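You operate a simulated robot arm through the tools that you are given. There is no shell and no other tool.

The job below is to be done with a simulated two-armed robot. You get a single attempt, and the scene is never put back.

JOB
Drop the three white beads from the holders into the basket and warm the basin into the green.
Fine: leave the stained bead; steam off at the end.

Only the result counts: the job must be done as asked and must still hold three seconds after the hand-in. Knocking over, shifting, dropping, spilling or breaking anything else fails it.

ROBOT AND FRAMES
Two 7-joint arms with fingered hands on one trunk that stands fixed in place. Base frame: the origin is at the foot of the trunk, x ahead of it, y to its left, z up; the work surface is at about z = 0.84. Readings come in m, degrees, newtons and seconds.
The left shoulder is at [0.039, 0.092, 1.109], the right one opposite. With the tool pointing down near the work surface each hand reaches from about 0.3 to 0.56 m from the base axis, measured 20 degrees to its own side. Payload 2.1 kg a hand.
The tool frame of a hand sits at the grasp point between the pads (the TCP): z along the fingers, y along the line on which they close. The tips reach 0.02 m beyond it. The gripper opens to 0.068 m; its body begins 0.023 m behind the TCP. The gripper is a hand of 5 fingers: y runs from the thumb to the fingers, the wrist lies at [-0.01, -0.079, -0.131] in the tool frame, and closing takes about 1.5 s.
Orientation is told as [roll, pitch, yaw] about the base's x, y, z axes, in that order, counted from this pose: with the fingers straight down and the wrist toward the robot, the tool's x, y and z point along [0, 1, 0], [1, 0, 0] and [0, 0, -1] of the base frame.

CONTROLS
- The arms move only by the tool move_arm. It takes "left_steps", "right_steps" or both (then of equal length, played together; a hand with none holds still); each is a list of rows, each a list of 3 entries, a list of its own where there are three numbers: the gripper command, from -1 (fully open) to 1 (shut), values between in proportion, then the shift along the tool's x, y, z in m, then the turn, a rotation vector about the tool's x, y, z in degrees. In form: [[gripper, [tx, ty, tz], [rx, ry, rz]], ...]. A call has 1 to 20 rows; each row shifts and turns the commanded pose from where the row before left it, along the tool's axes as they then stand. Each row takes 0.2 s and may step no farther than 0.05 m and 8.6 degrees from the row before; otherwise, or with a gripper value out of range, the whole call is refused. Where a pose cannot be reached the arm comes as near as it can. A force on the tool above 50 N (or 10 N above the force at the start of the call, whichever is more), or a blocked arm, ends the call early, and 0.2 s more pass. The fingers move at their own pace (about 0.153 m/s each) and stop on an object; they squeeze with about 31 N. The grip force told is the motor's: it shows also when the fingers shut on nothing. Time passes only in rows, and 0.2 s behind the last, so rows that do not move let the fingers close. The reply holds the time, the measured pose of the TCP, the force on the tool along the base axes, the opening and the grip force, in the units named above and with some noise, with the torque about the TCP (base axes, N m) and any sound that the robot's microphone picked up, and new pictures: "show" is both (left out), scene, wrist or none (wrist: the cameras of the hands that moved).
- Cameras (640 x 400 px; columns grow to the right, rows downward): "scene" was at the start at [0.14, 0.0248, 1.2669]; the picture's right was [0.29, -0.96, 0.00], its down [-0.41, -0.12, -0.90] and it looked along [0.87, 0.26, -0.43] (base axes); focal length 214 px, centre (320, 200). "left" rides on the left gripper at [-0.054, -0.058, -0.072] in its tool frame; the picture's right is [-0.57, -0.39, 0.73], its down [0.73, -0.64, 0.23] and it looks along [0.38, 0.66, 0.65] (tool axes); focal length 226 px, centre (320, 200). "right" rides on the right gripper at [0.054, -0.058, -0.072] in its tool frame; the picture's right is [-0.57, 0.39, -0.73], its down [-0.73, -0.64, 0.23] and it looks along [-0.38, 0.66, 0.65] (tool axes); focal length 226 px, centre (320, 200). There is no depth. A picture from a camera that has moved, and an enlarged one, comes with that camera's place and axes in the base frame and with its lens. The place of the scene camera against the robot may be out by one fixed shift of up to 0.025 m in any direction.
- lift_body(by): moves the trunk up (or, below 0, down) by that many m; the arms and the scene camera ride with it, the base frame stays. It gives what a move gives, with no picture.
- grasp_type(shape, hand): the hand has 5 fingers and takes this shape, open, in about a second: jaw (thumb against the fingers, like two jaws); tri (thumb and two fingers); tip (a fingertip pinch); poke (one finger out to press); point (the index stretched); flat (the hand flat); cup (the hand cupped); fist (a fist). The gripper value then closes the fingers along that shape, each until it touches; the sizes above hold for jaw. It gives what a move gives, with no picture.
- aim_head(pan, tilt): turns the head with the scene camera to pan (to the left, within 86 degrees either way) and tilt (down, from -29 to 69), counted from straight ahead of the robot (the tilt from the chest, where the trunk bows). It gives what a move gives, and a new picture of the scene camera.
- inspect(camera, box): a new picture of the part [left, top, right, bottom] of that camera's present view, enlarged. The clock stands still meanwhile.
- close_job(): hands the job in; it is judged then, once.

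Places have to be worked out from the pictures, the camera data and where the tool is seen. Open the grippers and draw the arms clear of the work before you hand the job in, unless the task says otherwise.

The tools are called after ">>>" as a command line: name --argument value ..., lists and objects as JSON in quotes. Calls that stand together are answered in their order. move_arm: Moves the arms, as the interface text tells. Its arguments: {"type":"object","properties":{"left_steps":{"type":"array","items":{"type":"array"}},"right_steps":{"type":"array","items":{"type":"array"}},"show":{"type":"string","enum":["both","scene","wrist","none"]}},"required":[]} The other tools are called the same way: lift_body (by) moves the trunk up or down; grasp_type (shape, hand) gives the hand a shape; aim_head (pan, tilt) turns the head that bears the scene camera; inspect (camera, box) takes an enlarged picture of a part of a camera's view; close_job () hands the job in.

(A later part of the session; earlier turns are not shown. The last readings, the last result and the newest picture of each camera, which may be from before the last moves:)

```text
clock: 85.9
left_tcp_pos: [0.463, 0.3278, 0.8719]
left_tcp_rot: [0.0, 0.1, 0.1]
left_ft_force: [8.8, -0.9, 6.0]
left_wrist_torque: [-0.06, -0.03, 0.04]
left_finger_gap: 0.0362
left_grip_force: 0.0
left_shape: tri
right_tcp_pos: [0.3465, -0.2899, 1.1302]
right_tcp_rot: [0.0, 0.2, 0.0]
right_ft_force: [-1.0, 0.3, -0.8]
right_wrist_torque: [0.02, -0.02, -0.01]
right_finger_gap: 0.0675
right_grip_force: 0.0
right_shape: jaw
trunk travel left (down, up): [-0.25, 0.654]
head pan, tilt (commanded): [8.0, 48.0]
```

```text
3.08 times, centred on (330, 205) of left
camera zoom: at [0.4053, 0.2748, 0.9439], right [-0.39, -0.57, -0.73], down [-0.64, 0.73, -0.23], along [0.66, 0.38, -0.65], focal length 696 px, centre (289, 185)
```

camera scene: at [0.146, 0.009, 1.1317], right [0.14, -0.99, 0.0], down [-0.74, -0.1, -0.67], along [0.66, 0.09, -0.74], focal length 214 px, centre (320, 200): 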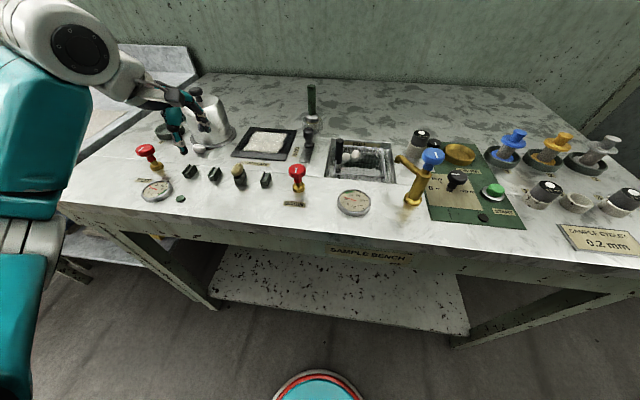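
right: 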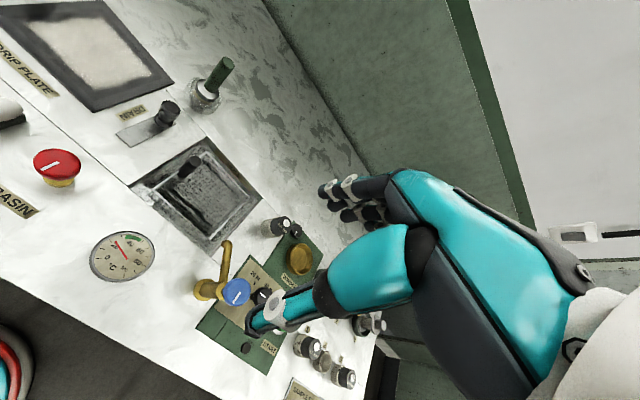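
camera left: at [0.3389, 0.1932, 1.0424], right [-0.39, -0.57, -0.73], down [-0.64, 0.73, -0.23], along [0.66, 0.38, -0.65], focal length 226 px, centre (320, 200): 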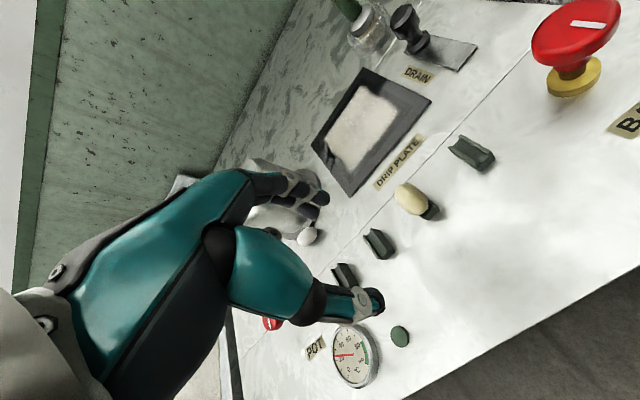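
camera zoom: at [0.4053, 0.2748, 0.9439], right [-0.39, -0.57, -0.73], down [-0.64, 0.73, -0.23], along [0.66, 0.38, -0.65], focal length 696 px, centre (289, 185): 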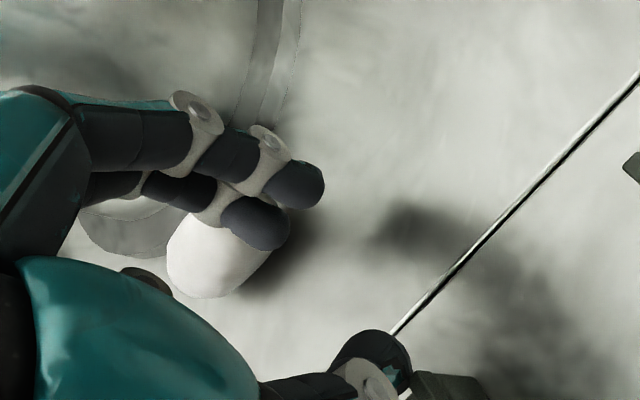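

The thumb may be touching the empty holder (gap pushed to 0.036, 8.8 N). I stop and lift straight up at once, then check the holder and bead.

>>> move_arm --left_steps '[[-0.4, [0, 0.004, -0.004], [0, 0, 0]], [-0.4, [0, 0, -0.03], [0, 0, 0]], [-0.4, [-0.02, -0.02, -0.03], [0, 0, 0]], [-0.4, [-0.03, -0.02, -0.02], [0, 0, 0]]]' --show "both"

>>> inspect --camera "scene" --box '[160, 110, 280, 210]'

>>> inspect --camera "left" --box '[270, 160, 460, 330]'

```text
clock: 86.9
left_tcp_pos: [0.426, 0.2793, 0.9552]
left_tcp_rot: [0.1, 0.1, 0.0]
left_ft_force: [0.3, -0.2, -0.5]
left_wrist_torque: [-0.03, 0.04, -0.03]
left_finger_gap: 0.0475
left_grip_force: 0.1
left_shape: tri
right_tcp_pos: [0.3457, -0.2898, 1.1294]
right_tcp_rot: [0.1, 0.0, 0.0]
right_ft_force: [0.3, -0.4, -0.7]
right_wrist_torque: [0.0, -0.01, 0.01]
right_finger_gap: 0.0676
right_grip_force: 0.1
right_shape: jaw
trunk travel left (down, up): [-0.25, 0.654]
head pan, tilt (commanded): [8.0, 48.0]
camera scene: at [0.1459, 0.009, 1.1316], right [0.14, -0.99, 0.0], down [-0.74, -0.1, -0.67], along [0.66, 0.09, -0.74], focal length 214 px, centre (320, 200)
camera left: at [0.3685, 0.2256, 1.0274], right [-0.39, -0.57, -0.73], down [-0.64, 0.73, -0.23], along [0.66, 0.38, -0.65], focal length 226 px, centre (320, 200)
```

scene: 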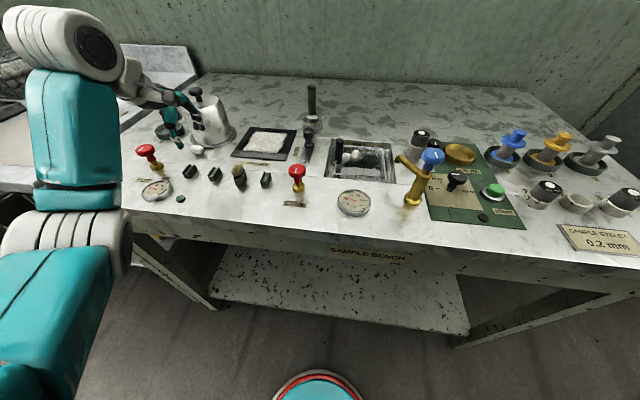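
left: 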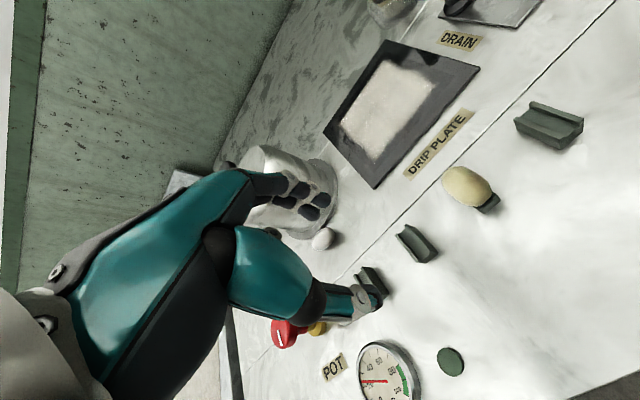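

```text
4.00 times, centred on (220, 160) of scene
camera zoom: at [0.1459, 0.009, 1.1316], right [0.14, -0.99, 0.0], down [-0.74, -0.1, -0.67], along [0.66, 0.09, -0.74], focal length 858 px, centre (720, 360)
```

zoom: 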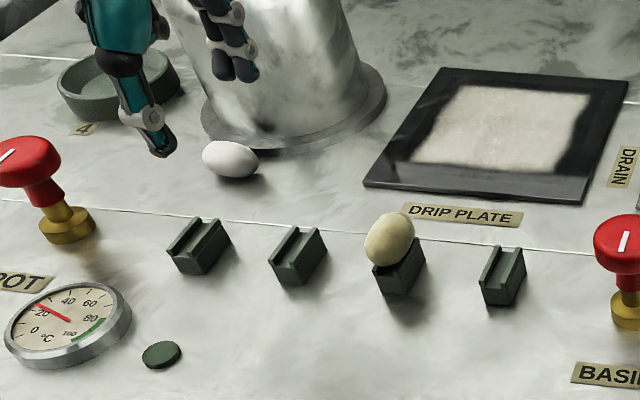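

```text
2.35 times, centred on (365, 245) of left
camera zoom: at [0.3685, 0.2256, 1.0274], right [-0.39, -0.57, -0.73], down [-0.64, 0.73, -0.23], along [0.66, 0.38, -0.65], focal length 532 px, centre (214, 94)
```

zoom: 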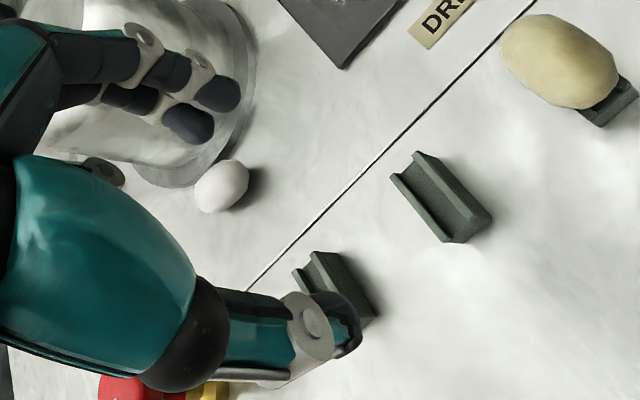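

Holder 1 looks unmoved and bead 1 has come about 6 mm off the pot, to (0.503, 0.350). I repeat the hook with a smaller opening (0.036) so the thumb stays well clear of the holder.

>>> move_arm --left_steps '[[-0.06, [0.025, 0.034, 0.015], [0, 0, 0]], [-0.06, [0.0262, 0.0335, 0.03], [0, 0, 0]], [-0.06, [0, 0.002, 0.015], [0, 0, 0]]]' --show "none"

>>> inspect --camera "left" --box '[260, 140, 400, 270]'

>>> inspect --camera "scene" --box '[185, 115, 225, 155]'

```text
refused: row 2 steps farther than a row can; nothing moved
```

```text
3.08 times, centred on (330, 205) of left
camera zoom: at [0.3685, 0.2256, 1.0274], right [-0.39, -0.57, -0.73], down [-0.64, 0.73, -0.23], along [0.66, 0.38, -0.65], focal length 696 px, centre (289, 185)
```

zoom: 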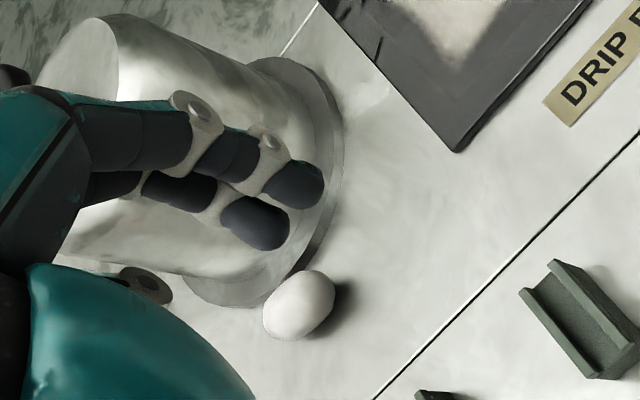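

```text
10.00 times, centred on (205, 135) of scene
camera zoom: at [0.1459, 0.009, 1.1316], right [0.14, -0.99, 0.0], down [-0.74, -0.1, -0.67], along [0.66, 0.09, -0.74], focal length 2145 px, centre (1470, 850)
```

zoom: 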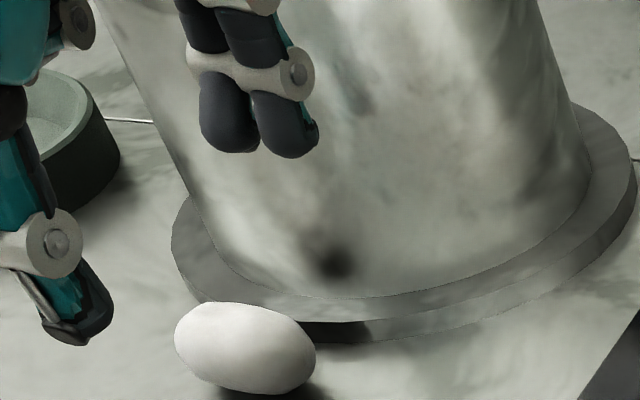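

The call was refused for a step too long; nothing moved, and the view shows the bead now slightly off the flange. I redo the approach with shorter rows.

>>> move_arm --left_steps '[[-0.06, [0.018, 0.024, 0.012], [0, 0, 0]], [-0.06, [0.018, 0.024, 0.016], [0, 0, 0]], [-0.06, [0.0152, 0.0215, 0.02], [0, 0, 0]], [-0.06, [0, 0, 0.008], [0, 0, 0]]]' --show "none"

>>> inspect --camera "left" --box '[260, 140, 400, 270]'

>>> inspect --camera "scene" --box '[185, 115, 225, 155]'

```text
clock: 87.9
left_tcp_pos: [0.496, 0.3288, 0.8996]
left_tcp_rot: [0.0, -0.1, 0.0]
left_ft_force: [-1.0, -0.4, 0.2]
left_wrist_torque: [-0.02, 0.03, -0.02]
left_finger_gap: 0.0361
left_grip_force: 0.0
left_shape: tri
right_tcp_pos: [0.3478, -0.2895, 1.13]
right_tcp_rot: [0.0, 0.1, 0.0]
right_ft_force: [0.4, 0.8, 0.5]
right_wrist_torque: [0.02, 0.01, 0.02]
right_finger_gap: 0.0675
right_grip_force: 0.1
right_shape: jaw
trunk travel left (down, up): [-0.25, 0.654]
head pan, tilt (commanded): [8.0, 48.0]
```

```text
3.08 times, centred on (330, 205) of left
camera zoom: at [0.4383, 0.2763, 0.9711], right [-0.39, -0.57, -0.73], down [-0.64, 0.73, -0.23], along [0.66, 0.38, -0.65], focal length 696 px, centre (289, 185)
```

zoom: 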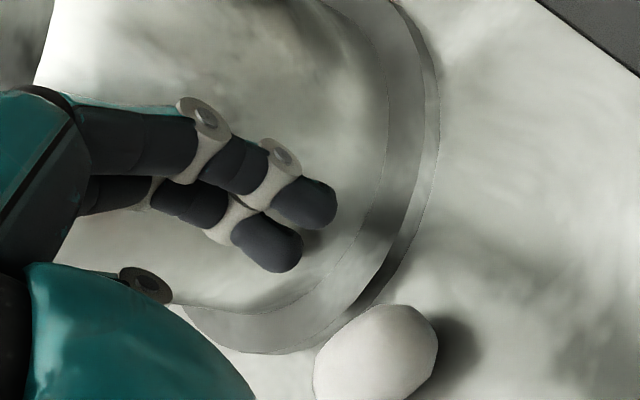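

```text
10.00 times, centred on (205, 135) of scene
camera zoom: at [0.146, 0.009, 1.1316], right [0.14, -0.99, 0.0], down [-0.74, -0.1, -0.67], along [0.66, 0.09, -0.74], focal length 2145 px, centre (1470, 850)
```

zoom: 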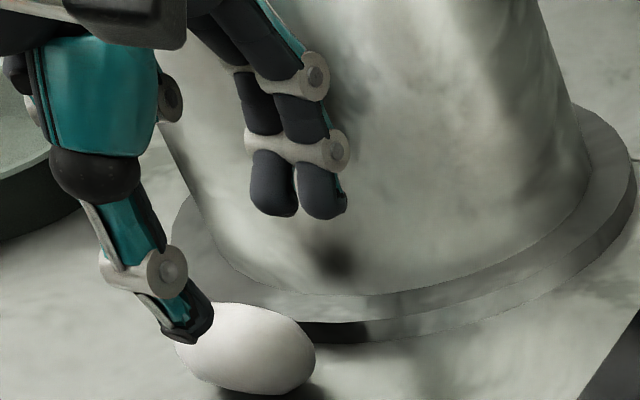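

The middle tip hovers at about (0.5205, 0.336), right behind the bead's -y end and just in front of the flange. I lower to tip end ≈0.850.

>>> move_arm --left_steps '[[-0.06, [0, 0, 0.01], [0, 0, 0]], [-0.06, [0, 0, 0.01], [0, 0, 0]], [-0.06, [0, 0, 0.0085], [0, 0, 0]]]' --show "none"

>>> inspect --camera "left" --box '[260, 140, 400, 270]'

>>> inspect --camera "scene" --box '[185, 115, 225, 155]'

```text
clock: 88.7
left_tcp_pos: [0.4963, 0.3286, 0.8704]
left_tcp_rot: [-0.1, 0.1, 0.0]
left_ft_force: [-0.6, 0.6, -0.5]
left_wrist_torque: [-0.02, 0.0, 0.01]
left_finger_gap: 0.0366
left_grip_force: 0.0
left_shape: tri
right_tcp_pos: [0.3473, -0.2899, 1.1291]
right_tcp_rot: [0.0, 0.0, -0.1]
right_ft_force: [0.1, 0.4, 0.3]
right_wrist_torque: [0.0, -0.01, -0.01]
right_finger_gap: 0.0677
right_grip_force: 0.0
right_shape: jaw
trunk travel left (down, up): [-0.25, 0.654]
head pan, tilt (commanded): [8.0, 48.0]
```

```text
3.08 times, centred on (330, 205) of left
camera zoom: at [0.4384, 0.2759, 0.9428], right [-0.39, -0.57, -0.73], down [-0.64, 0.73, -0.23], along [0.66, 0.38, -0.65], focal length 696 px, centre (289, 185)
```

zoom: 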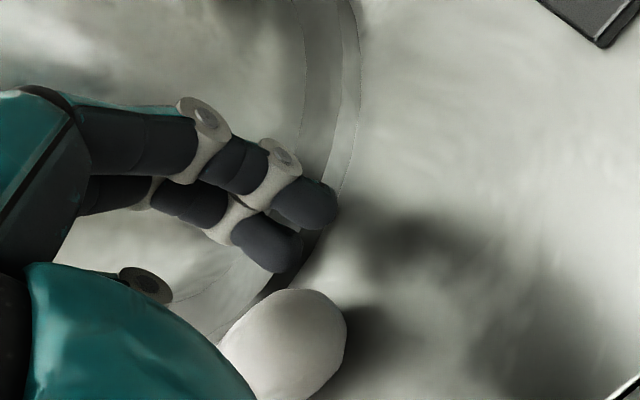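

```text
10.00 times, centred on (205, 135) of scene
camera zoom: at [0.146, 0.009, 1.1316], right [0.14, -0.99, 0.0], down [-0.74, -0.1, -0.67], along [0.66, 0.09, -0.74], focal length 2145 px, centre (1470, 850)
```

zoom: 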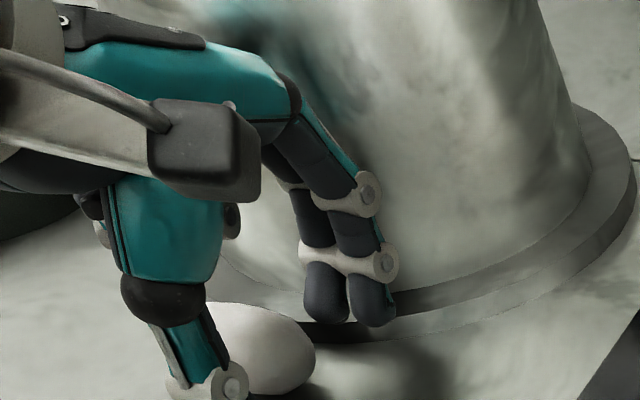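

The hook is in place behind the bead end with slightly more room. I slide 4 mm toward +y to bear nearer its middle, then draw -x about 14 mm (thumb stays short of the holder).

>>> move_arm --left_steps '[[-0.06, [0.002, 0, 0], [0, 0, 0]], [-0.06, [0.002, 0, 0], [0, 0, 0]], [-0.06, [0, -0.0025, 0], [0, 0, 0]], [-0.06, [0, -0.0025, 0], [0, 0, 0]], [-0.06, [0, -0.0025, 0], [0, 0, 0]], [-0.06, [0, -0.0025, 0], [0, 0, 0]], [-0.06, [0, -0.0025, 0], [0, 0, 0]]]' --show "none"

>>> inspect --camera "left" --box '[260, 140, 400, 270]'

>>> inspect --camera "scene" --box '[185, 115, 225, 155]'

```text
clock: 90.3
left_tcp_pos: [0.4835, 0.334, 0.8714]
left_tcp_rot: [0.0, 0.1, 0.1]
left_ft_force: [-0.3, 0.2, -1.0]
left_wrist_torque: [-0.01, -0.03, 0.01]
left_finger_gap: 0.0364
left_grip_force: 0.3
left_shape: tri
right_tcp_pos: [0.3483, -0.2899, 1.1297]
right_tcp_rot: [0.0, 0.0, 0.0]
right_ft_force: [-0.5, -0.1, 0.4]
right_wrist_torque: [-0.03, 0.0, 0.03]
right_finger_gap: 0.0677
right_grip_force: 0.0
right_shape: jaw
trunk travel left (down, up): [-0.25, 0.654]
head pan, tilt (commanded): [8.0, 48.0]
```

```text
3.08 times, centred on (330, 205) of left
camera zoom: at [0.4257, 0.28, 0.943], right [-0.39, -0.57, -0.73], down [-0.64, 0.73, -0.23], along [0.66, 0.38, -0.65], focal length 696 px, centre (289, 185)
```

zoom: 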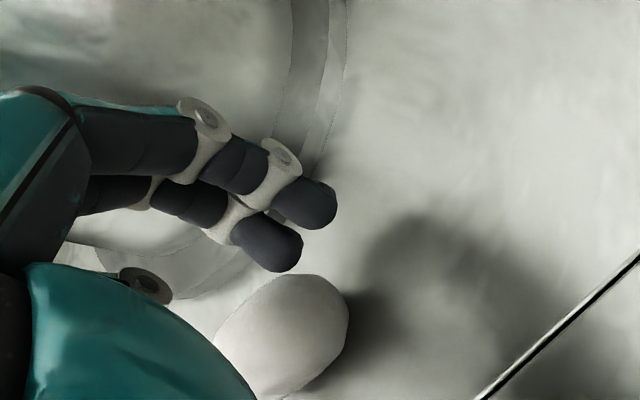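

```text
10.00 times, centred on (205, 135) of scene
camera zoom: at [0.146, 0.009, 1.1316], right [0.14, -0.99, 0.0], down [-0.74, -0.1, -0.67], along [0.66, 0.09, -0.74], focal length 2145 px, centre (1470, 850)
```

zoom: 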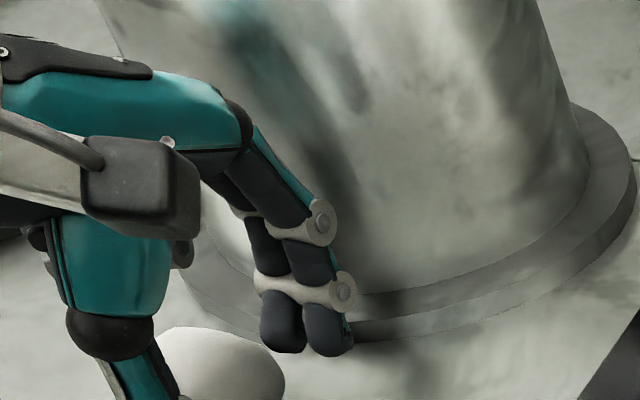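

Bead 1 rolled well clear, now near (0.494, 0.351). I lift, shift over it so index and middle come down behind it and the thumb in front (gap 0.05), and look before closing.

>>> move_arm --left_steps '[[-0.06, [0, 0.002, -0.03], [0, 0, 0]], [-0.47, [0.016, 0, 0], [0, 0, 0]], [-0.47, [0, 0, 0.01], [0, 0, 0]]]' --show "none"

>>> inspect --camera "left" --box '[260, 140, 420, 290]'

>>> inspect --camera "scene" --box '[175, 115, 225, 165]'

```text
clock: 91.1
left_tcp_pos: [0.4849, 0.3503, 0.892]
left_tcp_rot: [-0.1, 0.0, 0.1]
left_ft_force: [0.6, 0.6, -0.3]
left_wrist_torque: [0.02, -0.02, 0.04]
left_finger_gap: 0.0501
left_grip_force: 0.1
left_shape: tri
right_tcp_pos: [0.347, -0.29, 1.1299]
right_tcp_rot: [0.0, 0.1, 0.1]
right_ft_force: [-0.1, 0.4, 0.7]
right_wrist_torque: [-0.03, -0.01, -0.01]
right_finger_gap: 0.0675
right_grip_force: 0.0
right_shape: jaw
trunk travel left (down, up): [-0.25, 0.654]
head pan, tilt (commanded): [8.0, 48.0]
```

```text
2.67 times, centred on (340, 215) of left
camera zoom: at [0.4279, 0.2963, 0.9637], right [-0.39, -0.57, -0.73], down [-0.64, 0.73, -0.23], along [0.66, 0.38, -0.65], focal length 603 px, centre (267, 160)
```

zoom: 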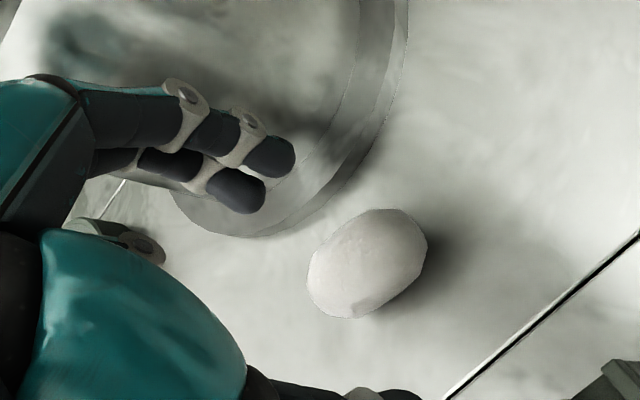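

```text
8.00 times, centred on (200, 140) of scene
camera zoom: at [0.146, 0.009, 1.1316], right [0.14, -0.99, 0.0], down [-0.74, -0.1, -0.67], along [0.66, 0.09, -0.74], focal length 1716 px, centre (1280, 680)
```

zoom: 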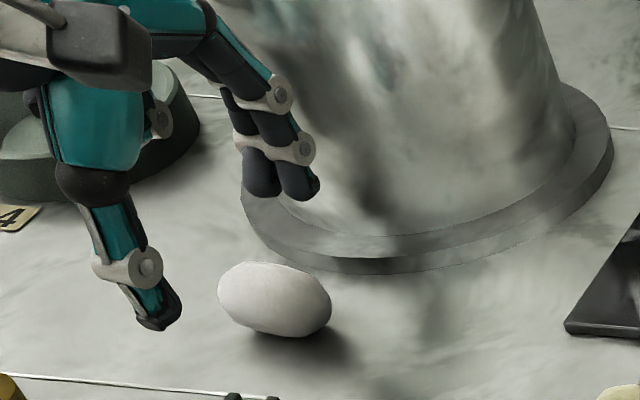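

Bead 1 is clear of the pot at about (0.494, 0.3528). I descend around it, finishing near z 0.866 while closing in steps; the two fingers will align it.

>>> move_arm --left_steps '[[-0.47, [0.001, 0.001, 0.012], [0, 0, 0]], [-0.47, [0.001, 0, 0.0115], [0, 0, 0]], [-0.3, [0, 0, 0], [0, 0, 0]]]' --show "none"

>>> inspect --camera "left" --box '[260, 140, 420, 290]'

>>> inspect --camera "scene" --box '[175, 115, 225, 165]'

```text
clock: 91.9
left_tcp_pos: [0.4855, 0.3515, 0.8689]
left_tcp_rot: [-0.1, 0.0, 0.0]
left_ft_force: [-0.2, 0.3, 0.1]
left_wrist_torque: [0.0, -0.02, 0.03]
left_finger_gap: 0.0446
left_grip_force: 0.0
left_shape: tri
right_tcp_pos: [0.3473, -0.2896, 1.1293]
right_tcp_rot: [0.0, 0.0, 0.1]
right_ft_force: [0.0, 0.1, -0.1]
right_wrist_torque: [0.02, -0.03, 0.02]
right_finger_gap: 0.0678
right_grip_force: 0.1
right_shape: jaw
trunk travel left (down, up): [-0.25, 0.654]
head pan, tilt (commanded): [8.0, 48.0]
```

```text
2.67 times, centred on (340, 215) of left
camera zoom: at [0.4289, 0.2981, 0.9394], right [-0.39, -0.57, -0.73], down [-0.64, 0.73, -0.23], along [0.66, 0.38, -0.65], focal length 603 px, centre (267, 160)
```

zoom: 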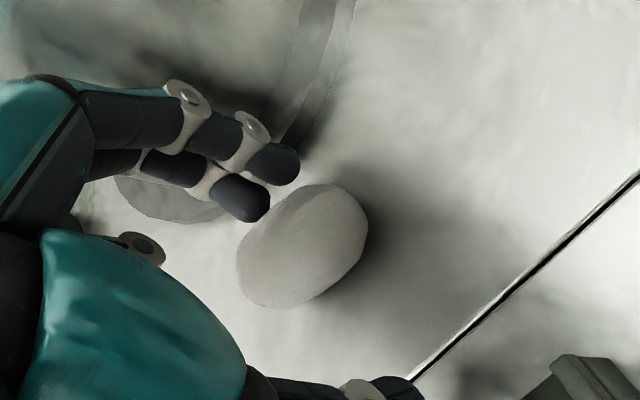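

```text
8.00 times, centred on (200, 140) of scene
camera zoom: at [0.146, 0.009, 1.1316], right [0.14, -0.99, 0.0], down [-0.74, -0.1, -0.67], along [0.66, 0.09, -0.74], focal length 1716 px, centre (1280, 680)
```

zoom: 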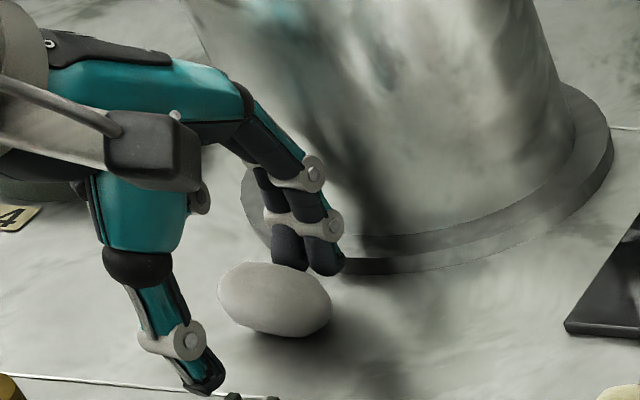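

The bead is centred between fingers and thumb. I lower 3 mm while closing in steps.

>>> move_arm --left_steps '[[-0.15, [0, 0.002, 0.0015], [0, 0, 0]], [0, [0, 0, 0.0015], [0, 0, 0]], [0.15, [0, 0, 0], [0, 0, 0]], [0.25, [0, 0, 0], [0, 0, 0]], [0.35, [0, 0, 0], [0, 0, 0]], [0.45, [0, 0, 0], [0, 0, 0]], [0.5, [0, 0, 0], [0, 0, 0]]]' --show "none"

>>> inspect --camera "left" --box '[260, 140, 420, 290]'

>>> inspect --camera "scene" --box '[175, 115, 225, 165]'

```text
clock: 93.5
left_tcp_pos: [0.4879, 0.3518, 0.8643]
left_tcp_rot: [-0.1, 0.0, 0.0]
left_ft_force: [-0.4, -0.7, -0.5]
left_wrist_torque: [0.04, 0.04, -0.01]
left_finger_gap: 0.0179
left_grip_force: 0.0
left_shape: tri
right_tcp_pos: [0.347, -0.2899, 1.1298]
right_tcp_rot: [0.0, 0.1, 0.0]
right_ft_force: [-0.8, -0.3, 0.0]
right_wrist_torque: [0.02, 0.03, 0.02]
right_finger_gap: 0.0677
right_grip_force: 0.1
right_shape: jaw
trunk travel left (down, up): [-0.25, 0.654]
head pan, tilt (commanded): [8.0, 48.0]
```

```text
2.67 times, centred on (340, 215) of left
camera zoom: at [0.4307, 0.2984, 0.9364], right [-0.39, -0.57, -0.73], down [-0.64, 0.73, -0.23], along [0.66, 0.38, -0.65], focal length 603 px, centre (267, 160)
```

zoom: 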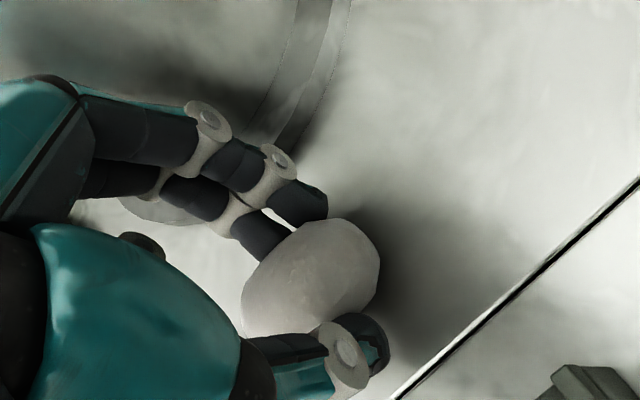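

```text
8.00 times, centred on (200, 140) of scene
camera zoom: at [0.146, 0.009, 1.1316], right [0.14, -0.99, 0.0], down [-0.74, -0.1, -0.67], along [0.66, 0.09, -0.74], focal length 1716 px, centre (1280, 680)
```

zoom: 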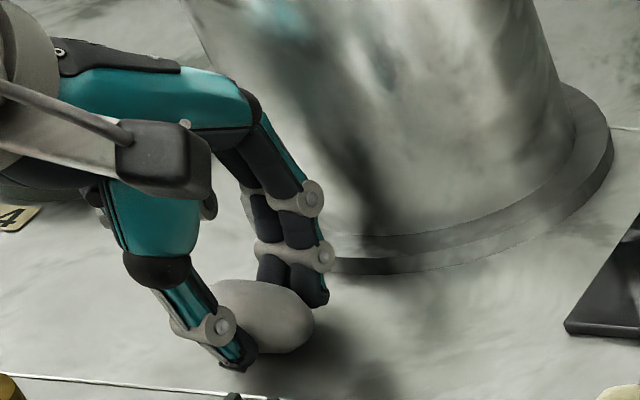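

Not yet squeezing (0 N at gap 0.018). I close a bit more in steps.

>>> move_arm --left_steps '[[0.55, [0, 0, 0], [0, 0, 0]], [0.6, [0, 0, 0], [0, 0, 0]], [0.65, [0, 0, 0], [0, 0, 0]], [0.65, [0, 0, 0], [0, 0, 0]]]' --show "none"

>>> inspect --camera "left" --box '[260, 140, 420, 290]'

>>> inspect --camera "scene" --box '[175, 115, 225, 165]'

```text
clock: 94.5
left_tcp_pos: [0.4888, 0.3512, 0.8646]
left_tcp_rot: [0.1, 0.1, 0.0]
left_ft_force: [-0.4, 0.6, 0.2]
left_wrist_torque: [0.0, -0.02, -0.01]
left_finger_gap: 0.0145
left_grip_force: 31.0
left_shape: tri
right_tcp_pos: [0.3484, -0.2902, 1.1305]
right_tcp_rot: [0.0, 0.0, -0.1]
right_ft_force: [0.6, 0.8, -1.6]
right_wrist_torque: [0.01, -0.01, -0.01]
right_finger_gap: 0.0677
right_grip_force: 0.1
right_shape: jaw
trunk travel left (down, up): [-0.25, 0.654]
head pan, tilt (commanded): [8.0, 48.0]
```

```text
2.67 times, centred on (340, 215) of left
camera zoom: at [0.4307, 0.2984, 0.9363], right [-0.39, -0.57, -0.73], down [-0.64, 0.73, -0.23], along [0.66, 0.38, -0.65], focal length 603 px, centre (267, 160)
```

zoom: 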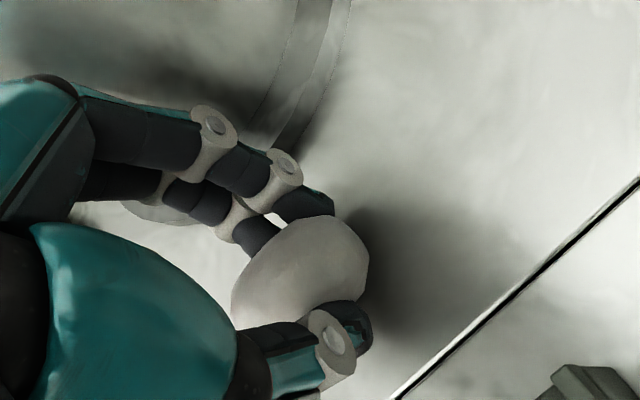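

```text
8.00 times, centred on (200, 140) of scene
camera zoom: at [0.146, 0.009, 1.1316], right [0.14, -0.99, 0.0], down [-0.74, -0.1, -0.67], along [0.66, 0.09, -0.74], focal length 1716 px, centre (1280, 680)
```

zoom: 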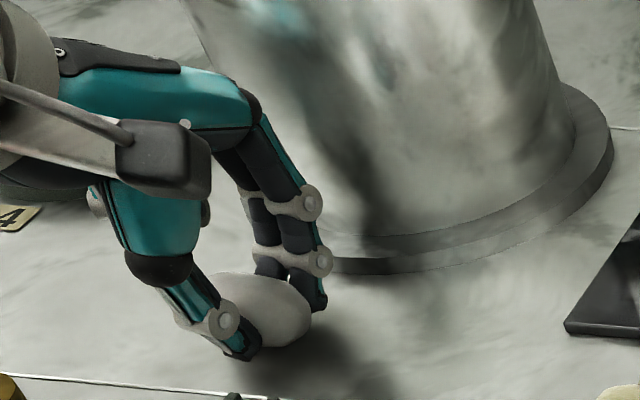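

Grip 31 N at gap 0.0145, the same as earlier good holds. I lift slowly.

>>> move_arm --left_steps '[[0.6, [0, 0, -0.005], [0, 0, 0]], [0.6, [0, 0, -0.01], [0, 0, 0]], [0.6, [0, -0.003, -0.015], [0, 0, 0]], [0.6, [0, -0.005, -0.015], [0, 0, 0]], [0.6, [0, -0.005, -0.015], [0, 0, 0]]]' --show "none"

>>> inspect --camera "left" --box '[260, 140, 420, 290]'

>>> inspect --camera "scene" --box '[160, 90, 280, 190]'

```text
clock: 95.7
left_tcp_pos: [0.4739, 0.3516, 0.9254]
left_tcp_rot: [-0.1, 0.1, 0.0]
left_ft_force: [0.4, 0.0, 0.1]
left_wrist_torque: [0.0, -0.02, 0.0]
left_finger_gap: 0.0142
left_grip_force: 0.0
left_shape: tri
right_tcp_pos: [0.3465, -0.2902, 1.1297]
right_tcp_rot: [0.0, 0.0, 0.1]
right_ft_force: [-0.4, 0.1, 0.0]
right_wrist_torque: [-0.01, 0.0, 0.03]
right_finger_gap: 0.0676
right_grip_force: 0.1
right_shape: jaw
trunk travel left (down, up): [-0.25, 0.654]
head pan, tilt (commanded): [8.0, 48.0]
```

```text
2.67 times, centred on (340, 215) of left
camera zoom: at [0.4169, 0.2984, 0.9967], right [-0.39, -0.57, -0.73], down [-0.64, 0.73, -0.23], along [0.66, 0.38, -0.65], focal length 603 px, centre (267, 160)
```

zoom: 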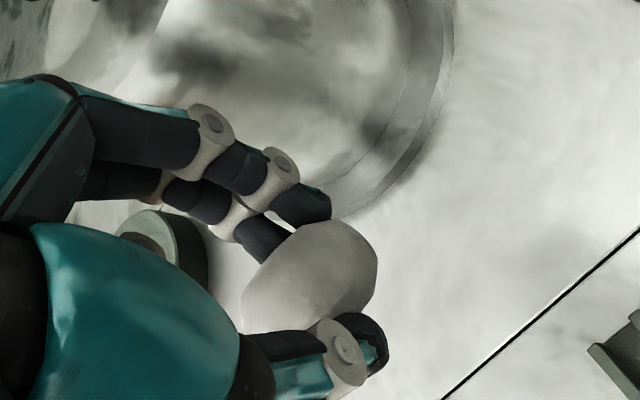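

```text
4.00 times, centred on (220, 140) of scene
camera zoom: at [0.146, 0.009, 1.1316], right [0.14, -0.99, 0.0], down [-0.74, -0.1, -0.67], along [0.66, 0.09, -0.74], focal length 858 px, centre (720, 440)
```

zoom: 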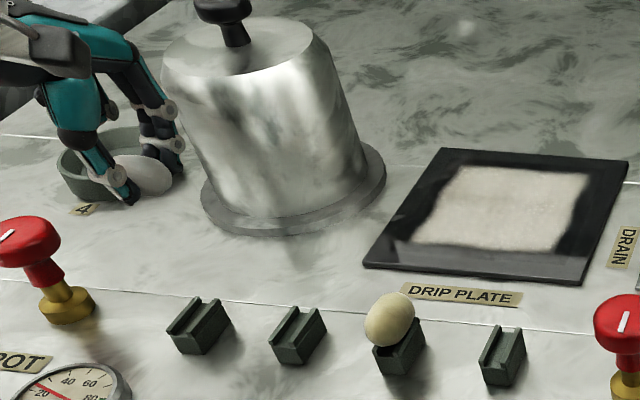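

The bead is held, but the motor shows 0 N at this command, so I tighten to 0.65 at once, then raise, tilt the fingers forward 21° and carry it toward the basket.

>>> move_arm --left_steps '[[0.66, [0, 0, 0], [0, 0, 0]], [0.66, [0, 0, -0.02], [0, 0, 0]], [0.66, [0, 0, -0.025], [0, 0, 0]], [0.66, [0, 0, 0], [-7, 0, 0]], [0.66, [0, 0, 0], [-7, 0, 0]], [0.66, [0, 0, 0], [-7, 0, 0]], [0.66, [-0.02, 0.003, 0.0012], [0, 0, 0]]]' --show "none"

>>> inspect --camera "left" --box '[260, 140, 420, 290]'

```text
clock: 97.3
left_tcp_pos: [0.4783, 0.3316, 0.97]
left_tcp_rot: [-0.1, -21.0, -0.1]
left_ft_force: [0.2, 0.3, 0.1]
left_wrist_torque: [0.03, 0.0, 0.03]
left_finger_gap: 0.0092
left_grip_force: 31.1
left_shape: tri
right_tcp_pos: [0.3467, -0.2894, 1.1289]
right_tcp_rot: [0.0, 0.0, 0.0]
right_ft_force: [-0.7, -0.6, -0.3]
right_wrist_torque: [0.0, -0.01, 0.01]
right_finger_gap: 0.068
right_grip_force: 0.1
right_shape: jaw
trunk travel left (down, up): [-0.25, 0.654]
head pan, tilt (commanded): [8.0, 48.0]
```

```text
2.67 times, centred on (340, 215) of left
camera zoom: at [0.3988, 0.2779, 1.016], right [-0.1, -0.57, -0.82], down [-0.52, 0.73, -0.45], along [0.85, 0.38, -0.37], focal length 603 px, centre (267, 160)
```

zoom: 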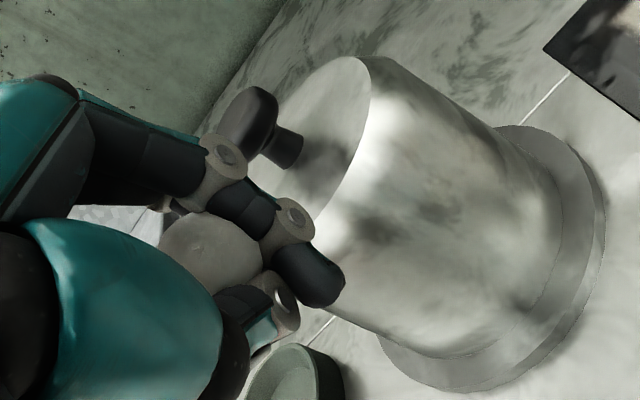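

The bead has ridden up into the cage of fingers and thumb, as in the earlier carries. I carry on promptly to the basket.

>>> move_arm --left_steps '[[0.66, [-0.035, 0.005, 0.002], [0, 0, 0]], [0.66, [-0.0394, 0.006, 0.0023], [0, 0, 0]], [0.66, [-0.0394, 0.006, 0.0023], [0, 0, 0]], [0.66, [-0.0394, 0.006, 0.0023], [0, 0, 0]], [0.66, [-0.0394, 0.006, 0.0023], [0, 0, 0]], [0.66, [-0.0394, 0.006, 0.0023], [0, 0, 0]], [0.66, [-0.0394, 0.006, 0.0023], [0, 0, 0]], [0.66, [-0.0394, 0.006, 0.0023], [0, 0, 0]], [0.66, [-0.03, 0.005, 0.0019], [0, 0, 0]], [0.66, [-0.01, 0.002, 0.0008], [0, 0, 0]]]' --show "scene"

>>> inspect --camera "left" --box '[240, 120, 440, 300]'

>>> inspect --camera "scene" --box '[300, 70, 420, 190]'

```text
clock: 99.5
left_tcp_pos: [0.5361, -0.0201, 0.9702]
left_tcp_rot: [0.1, -21.0, 0.0]
left_ft_force: [0.1, -0.3, 0.3]
left_wrist_torque: [-0.03, 0.01, 0.03]
left_finger_gap: 0.0086
left_grip_force: 31.1
left_shape: tri
right_tcp_pos: [0.3472, -0.2886, 1.1292]
right_tcp_rot: [0.0, 0.0, 0.0]
right_ft_force: [-0.3, 0.3, 0.5]
right_wrist_torque: [0.01, 0.0, 0.02]
right_finger_gap: 0.0677
right_grip_force: 0.0
right_shape: jaw
trunk travel left (down, up): [-0.25, 0.654]
head pan, tilt (commanded): [8.0, 48.0]
camera scene: at [0.146, 0.0088, 1.1316], right [0.14, -0.99, 0.0], down [-0.74, -0.1, -0.67], along [0.66, 0.09, -0.74], focal length 214 px, centre (320, 200)
```

scene: 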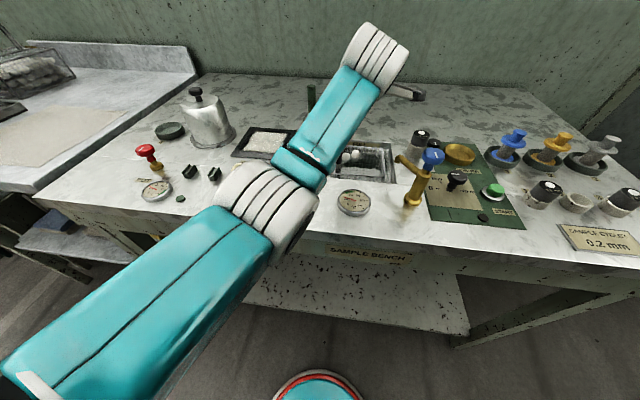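

```text
2.22 times, centred on (340, 210) of left
camera zoom: at [0.4569, -0.0734, 1.0158], right [-0.1, -0.57, -0.82], down [-0.52, 0.73, -0.44], along [0.85, 0.38, -0.37], focal length 502 px, centre (276, 178)
```

zoom: 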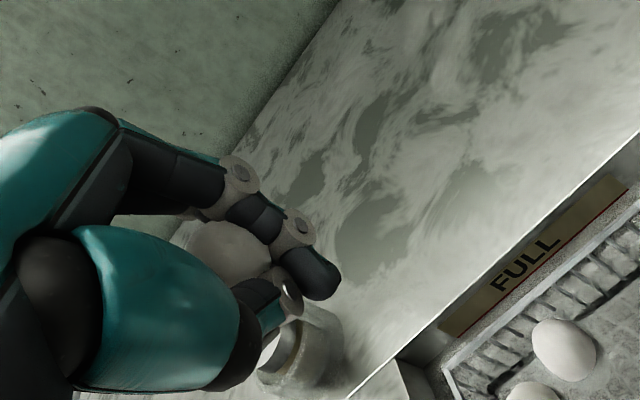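

```text
3.33 times, centred on (360, 130) of scene
camera zoom: at [0.146, 0.0088, 1.1316], right [0.14, -0.99, 0.0], down [-0.74, -0.1, -0.67], along [0.66, 0.09, -0.74], focal length 715 px, centre (187, 433)
```

zoom: 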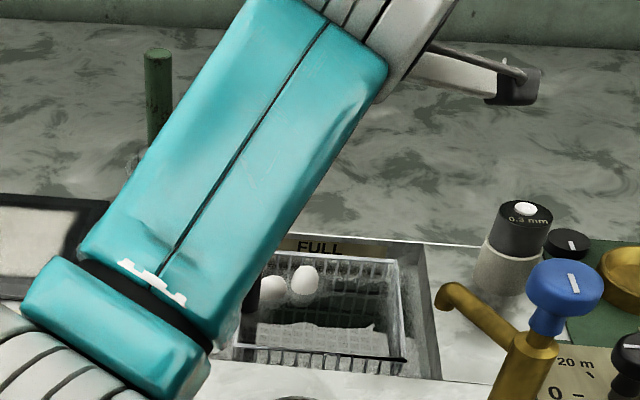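

The bead sits in the hand at about (0.549, -0.010, 0.973) over the basket. I descend 7 cm, shifting 1.5 cm away from the other beads, then open in steps.

>>> move_arm --left_steps '[[0.66, [-0.0075, -0.0084, 0.0218], [0, 0, 0]], [0.66, [-0.0075, -0.0084, 0.0218], [0, 0, 0]], [0.66, [0, -0.0084, 0.0218], [0, 0, 0]], [0.4, [0, 0, 0], [0, 0, 0]], [0.1, [0, 0, 0], [0, 0, 0]], [-0.3, [0, 0, 0], [0, 0, 0]], [-0.7, [0, 0, 0], [0, 0, 0]], [-0.8, [0, 0, 0], [0, 0, 0]]]' --show "none"

>>> inspect --camera "left" --box '[220, 100, 540, 360]'

>>> inspect --camera "scene" --box '[310, 110, 410, 200]'

```text
clock: 101.3
left_tcp_pos: [0.5378, -0.0341, 0.8996]
left_tcp_rot: [0.0, -21.0, 0.0]
left_ft_force: [-0.2, -0.4, -0.1]
left_wrist_torque: [0.0, -0.01, -0.01]
left_finger_gap: 0.0611
left_grip_force: 0.0
left_shape: tri
right_tcp_pos: [0.3475, -0.2908, 1.13]
right_tcp_rot: [0.0, 0.0, 0.0]
right_ft_force: [0.6, 0.0, 0.6]
right_wrist_torque: [-0.05, 0.02, -0.02]
right_finger_gap: 0.0676
right_grip_force: 0.2
right_shape: jaw
trunk travel left (down, up): [-0.25, 0.654]
head pan, tilt (commanded): [8.0, 48.0]
```

```text
1.54 times, centred on (380, 230) of left
camera zoom: at [0.4571, -0.0876, 0.9452], right [-0.1, -0.57, -0.82], down [-0.52, 0.73, -0.44], along [0.85, 0.38, -0.37], focal length 348 px, centre (228, 154)
```

zoom: 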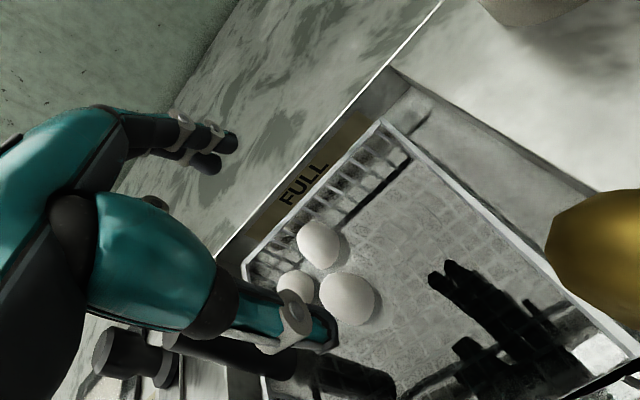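

```text
4.44 times, centred on (360, 155) of scene
camera zoom: at [0.146, 0.0089, 1.1316], right [0.14, -0.99, 0.0], down [-0.74, -0.1, -0.67], along [0.66, 0.09, -0.74], focal length 953 px, centre (142, 400)
```

zoom: 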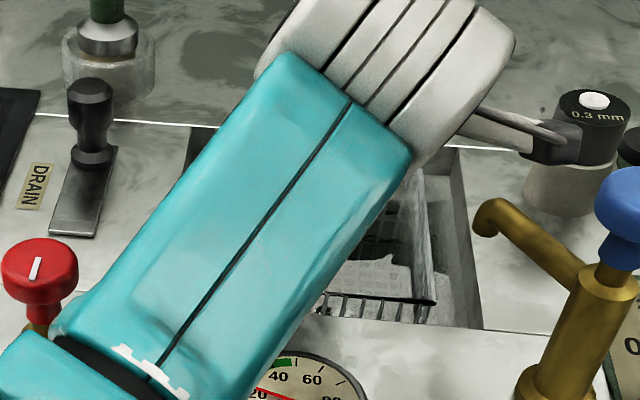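

All three white beads are in the basket. I lift the left hand out, bring it back over the BASIN valve area and undo the tilt.

>>> move_arm --left_steps '[[-0.8, [0, 0.0125, -0.0327], [0, 0, 0]], [-0.8, [0, 0.0125, -0.0327], [0, 0, 0]], [-0.8, [0.032, -0.0266, -0.0102], [0, 0, 0]], [-0.8, [0.032, -0.0266, -0.0102], [0, 0, 0]], [-0.8, [0.032, -0.0266, -0.0102], [0, 0, 0]], [-0.8, [0.032, -0.0266, -0.0102], [0, 0, 0]], [-0.8, [0, 0, 0], [7, 0, 0]], [-0.8, [0, 0, 0], [7, 0, 0]], [-0.8, [0, 0, 0], [7, 0, 0]]]' --show "both"

>>> inspect --camera "scene" --box '[320, 130, 400, 220]'

>>> inspect --camera "left" --box '[260, 100, 500, 320]'

```text
clock: 103.3
left_tcp_pos: [0.4302, 0.0946, 0.9662]
left_tcp_rot: [0.0, 0.1, 0.1]
left_ft_force: [-0.2, 0.0, 0.1]
left_wrist_torque: [0.02, -0.01, -0.01]
left_finger_gap: 0.0613
left_grip_force: 0.0
left_shape: tri
left hand out of reach, approached as far as the arm can: row 9
right_tcp_pos: [0.3468, -0.2903, 1.1291]
right_tcp_rot: [0.0, 0.0, 0.0]
right_ft_force: [-0.3, -0.4, -0.7]
right_wrist_torque: [0.0, 0.03, 0.02]
right_finger_gap: 0.0677
right_grip_force: 0.0
right_shape: jaw
trunk travel left (down, up): [-0.25, 0.654]
head pan, tilt (commanded): [8.0, 48.0]
camera scene: at [0.146, 0.0088, 1.1317], right [0.14, -0.99, 0.0], down [-0.74, -0.1, -0.67], along [0.66, 0.09, -0.74], focal length 214 px, centre (320, 200)
camera left: at [0.3721, 0.0408, 1.0382], right [-0.39, -0.57, -0.73], down [-0.64, 0.73, -0.23], along [0.66, 0.38, -0.65], focal length 226 px, centre (320, 200)
```

scene: 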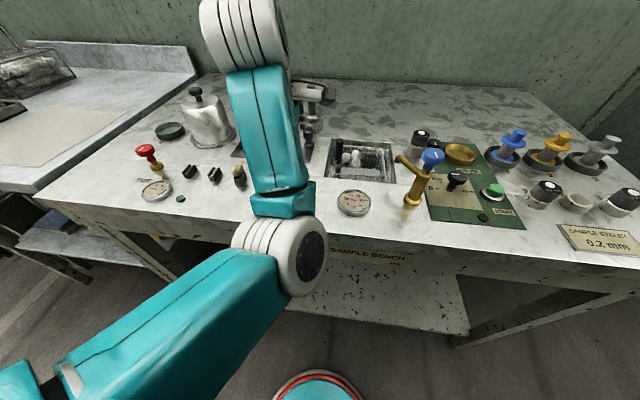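
left: 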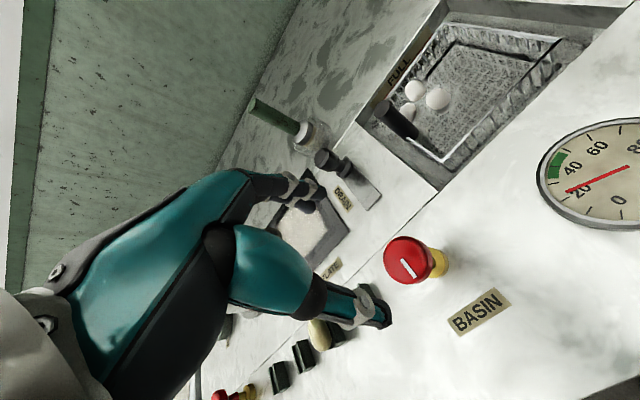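

```text
4.44 times, centred on (360, 175) of scene
camera zoom: at [0.146, 0.0088, 1.1317], right [0.14, -0.99, 0.0], down [-0.74, -0.1, -0.67], along [0.66, 0.09, -0.74], focal length 953 px, centre (142, 311)
```

zoom: 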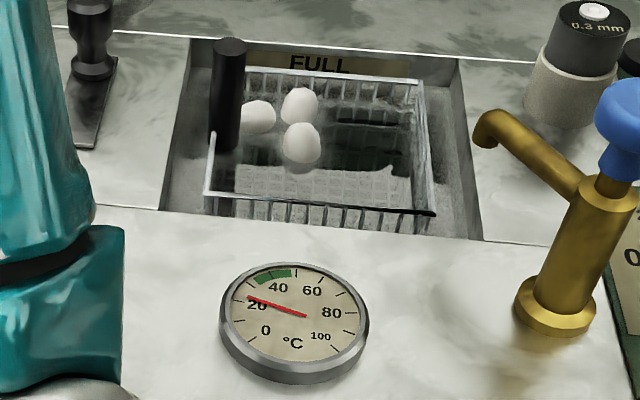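

```text
1.82 times, centred on (380, 210) of left
camera zoom: at [0.3721, 0.0408, 1.0382], right [-0.39, -0.57, -0.73], down [-0.64, 0.73, -0.23], along [0.66, 0.38, -0.65], focal length 411 px, centre (211, 182)
```

zoom: 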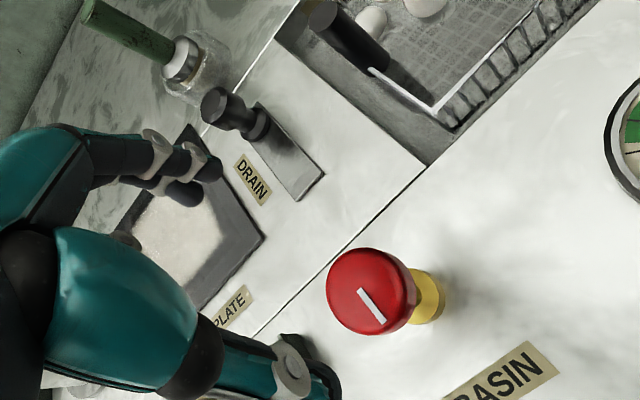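

All three beads lie in the basket and the gauge reads about 20 with the green band around 40. The left elbow is rather low, so I raise the trunk back by 0.1 m before working the valve, and zoom the gauge.

>>> lift_body --by 0.1

>>> inspect --camera "scene" --box '[325, 180, 385, 235]'

>>> inspect --camera "left" --box '[300, 60, 640, 320]'

```text
clock: 104.6
left_tcp_pos: [0.4302, 0.0939, 1.0662]
left_tcp_rot: [0.0, 0.1, -0.1]
left_ft_force: [0.2, -0.5, -0.8]
left_wrist_torque: [0.02, -0.03, 0.0]
left_finger_gap: 0.0612
left_grip_force: 0.1
left_shape: tri
right_tcp_pos: [0.3449, -0.2902, 1.2293]
right_tcp_rot: [-0.1, 0.1, -0.1]
right_ft_force: [0.2, 0.1, -0.1]
right_wrist_torque: [0.0, 0.0, 0.02]
right_finger_gap: 0.0679
right_grip_force: 0.1
right_shape: jaw
trunk travel left (down, up): [-0.35, 0.554]
head pan, tilt (commanded): [8.0, 48.0]
```

```text
7.27 times, centred on (355, 208) of scene
camera zoom: at [0.1301, 0.0089, 1.2326], right [0.14, -0.99, 0.0], down [-0.74, -0.1, -0.67], along [0.66, 0.09, -0.74], focal length 1560 px, centre (66, 146)
```

zoom: 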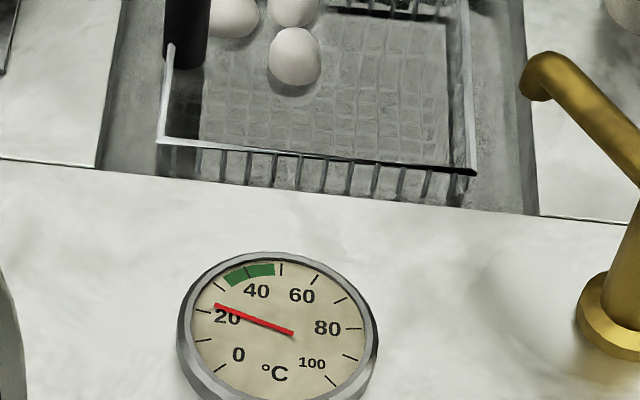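

```text
1.54 times, centred on (470, 190) of left
camera zoom: at [0.3724, 0.0407, 1.1381], right [-0.39, -0.57, -0.73], down [-0.64, 0.73, -0.23], along [0.66, 0.38, -0.65], focal length 348 px, centre (89, 215)
```

zoom: 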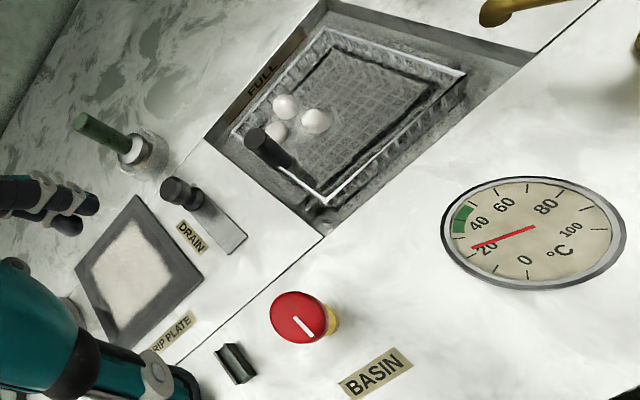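

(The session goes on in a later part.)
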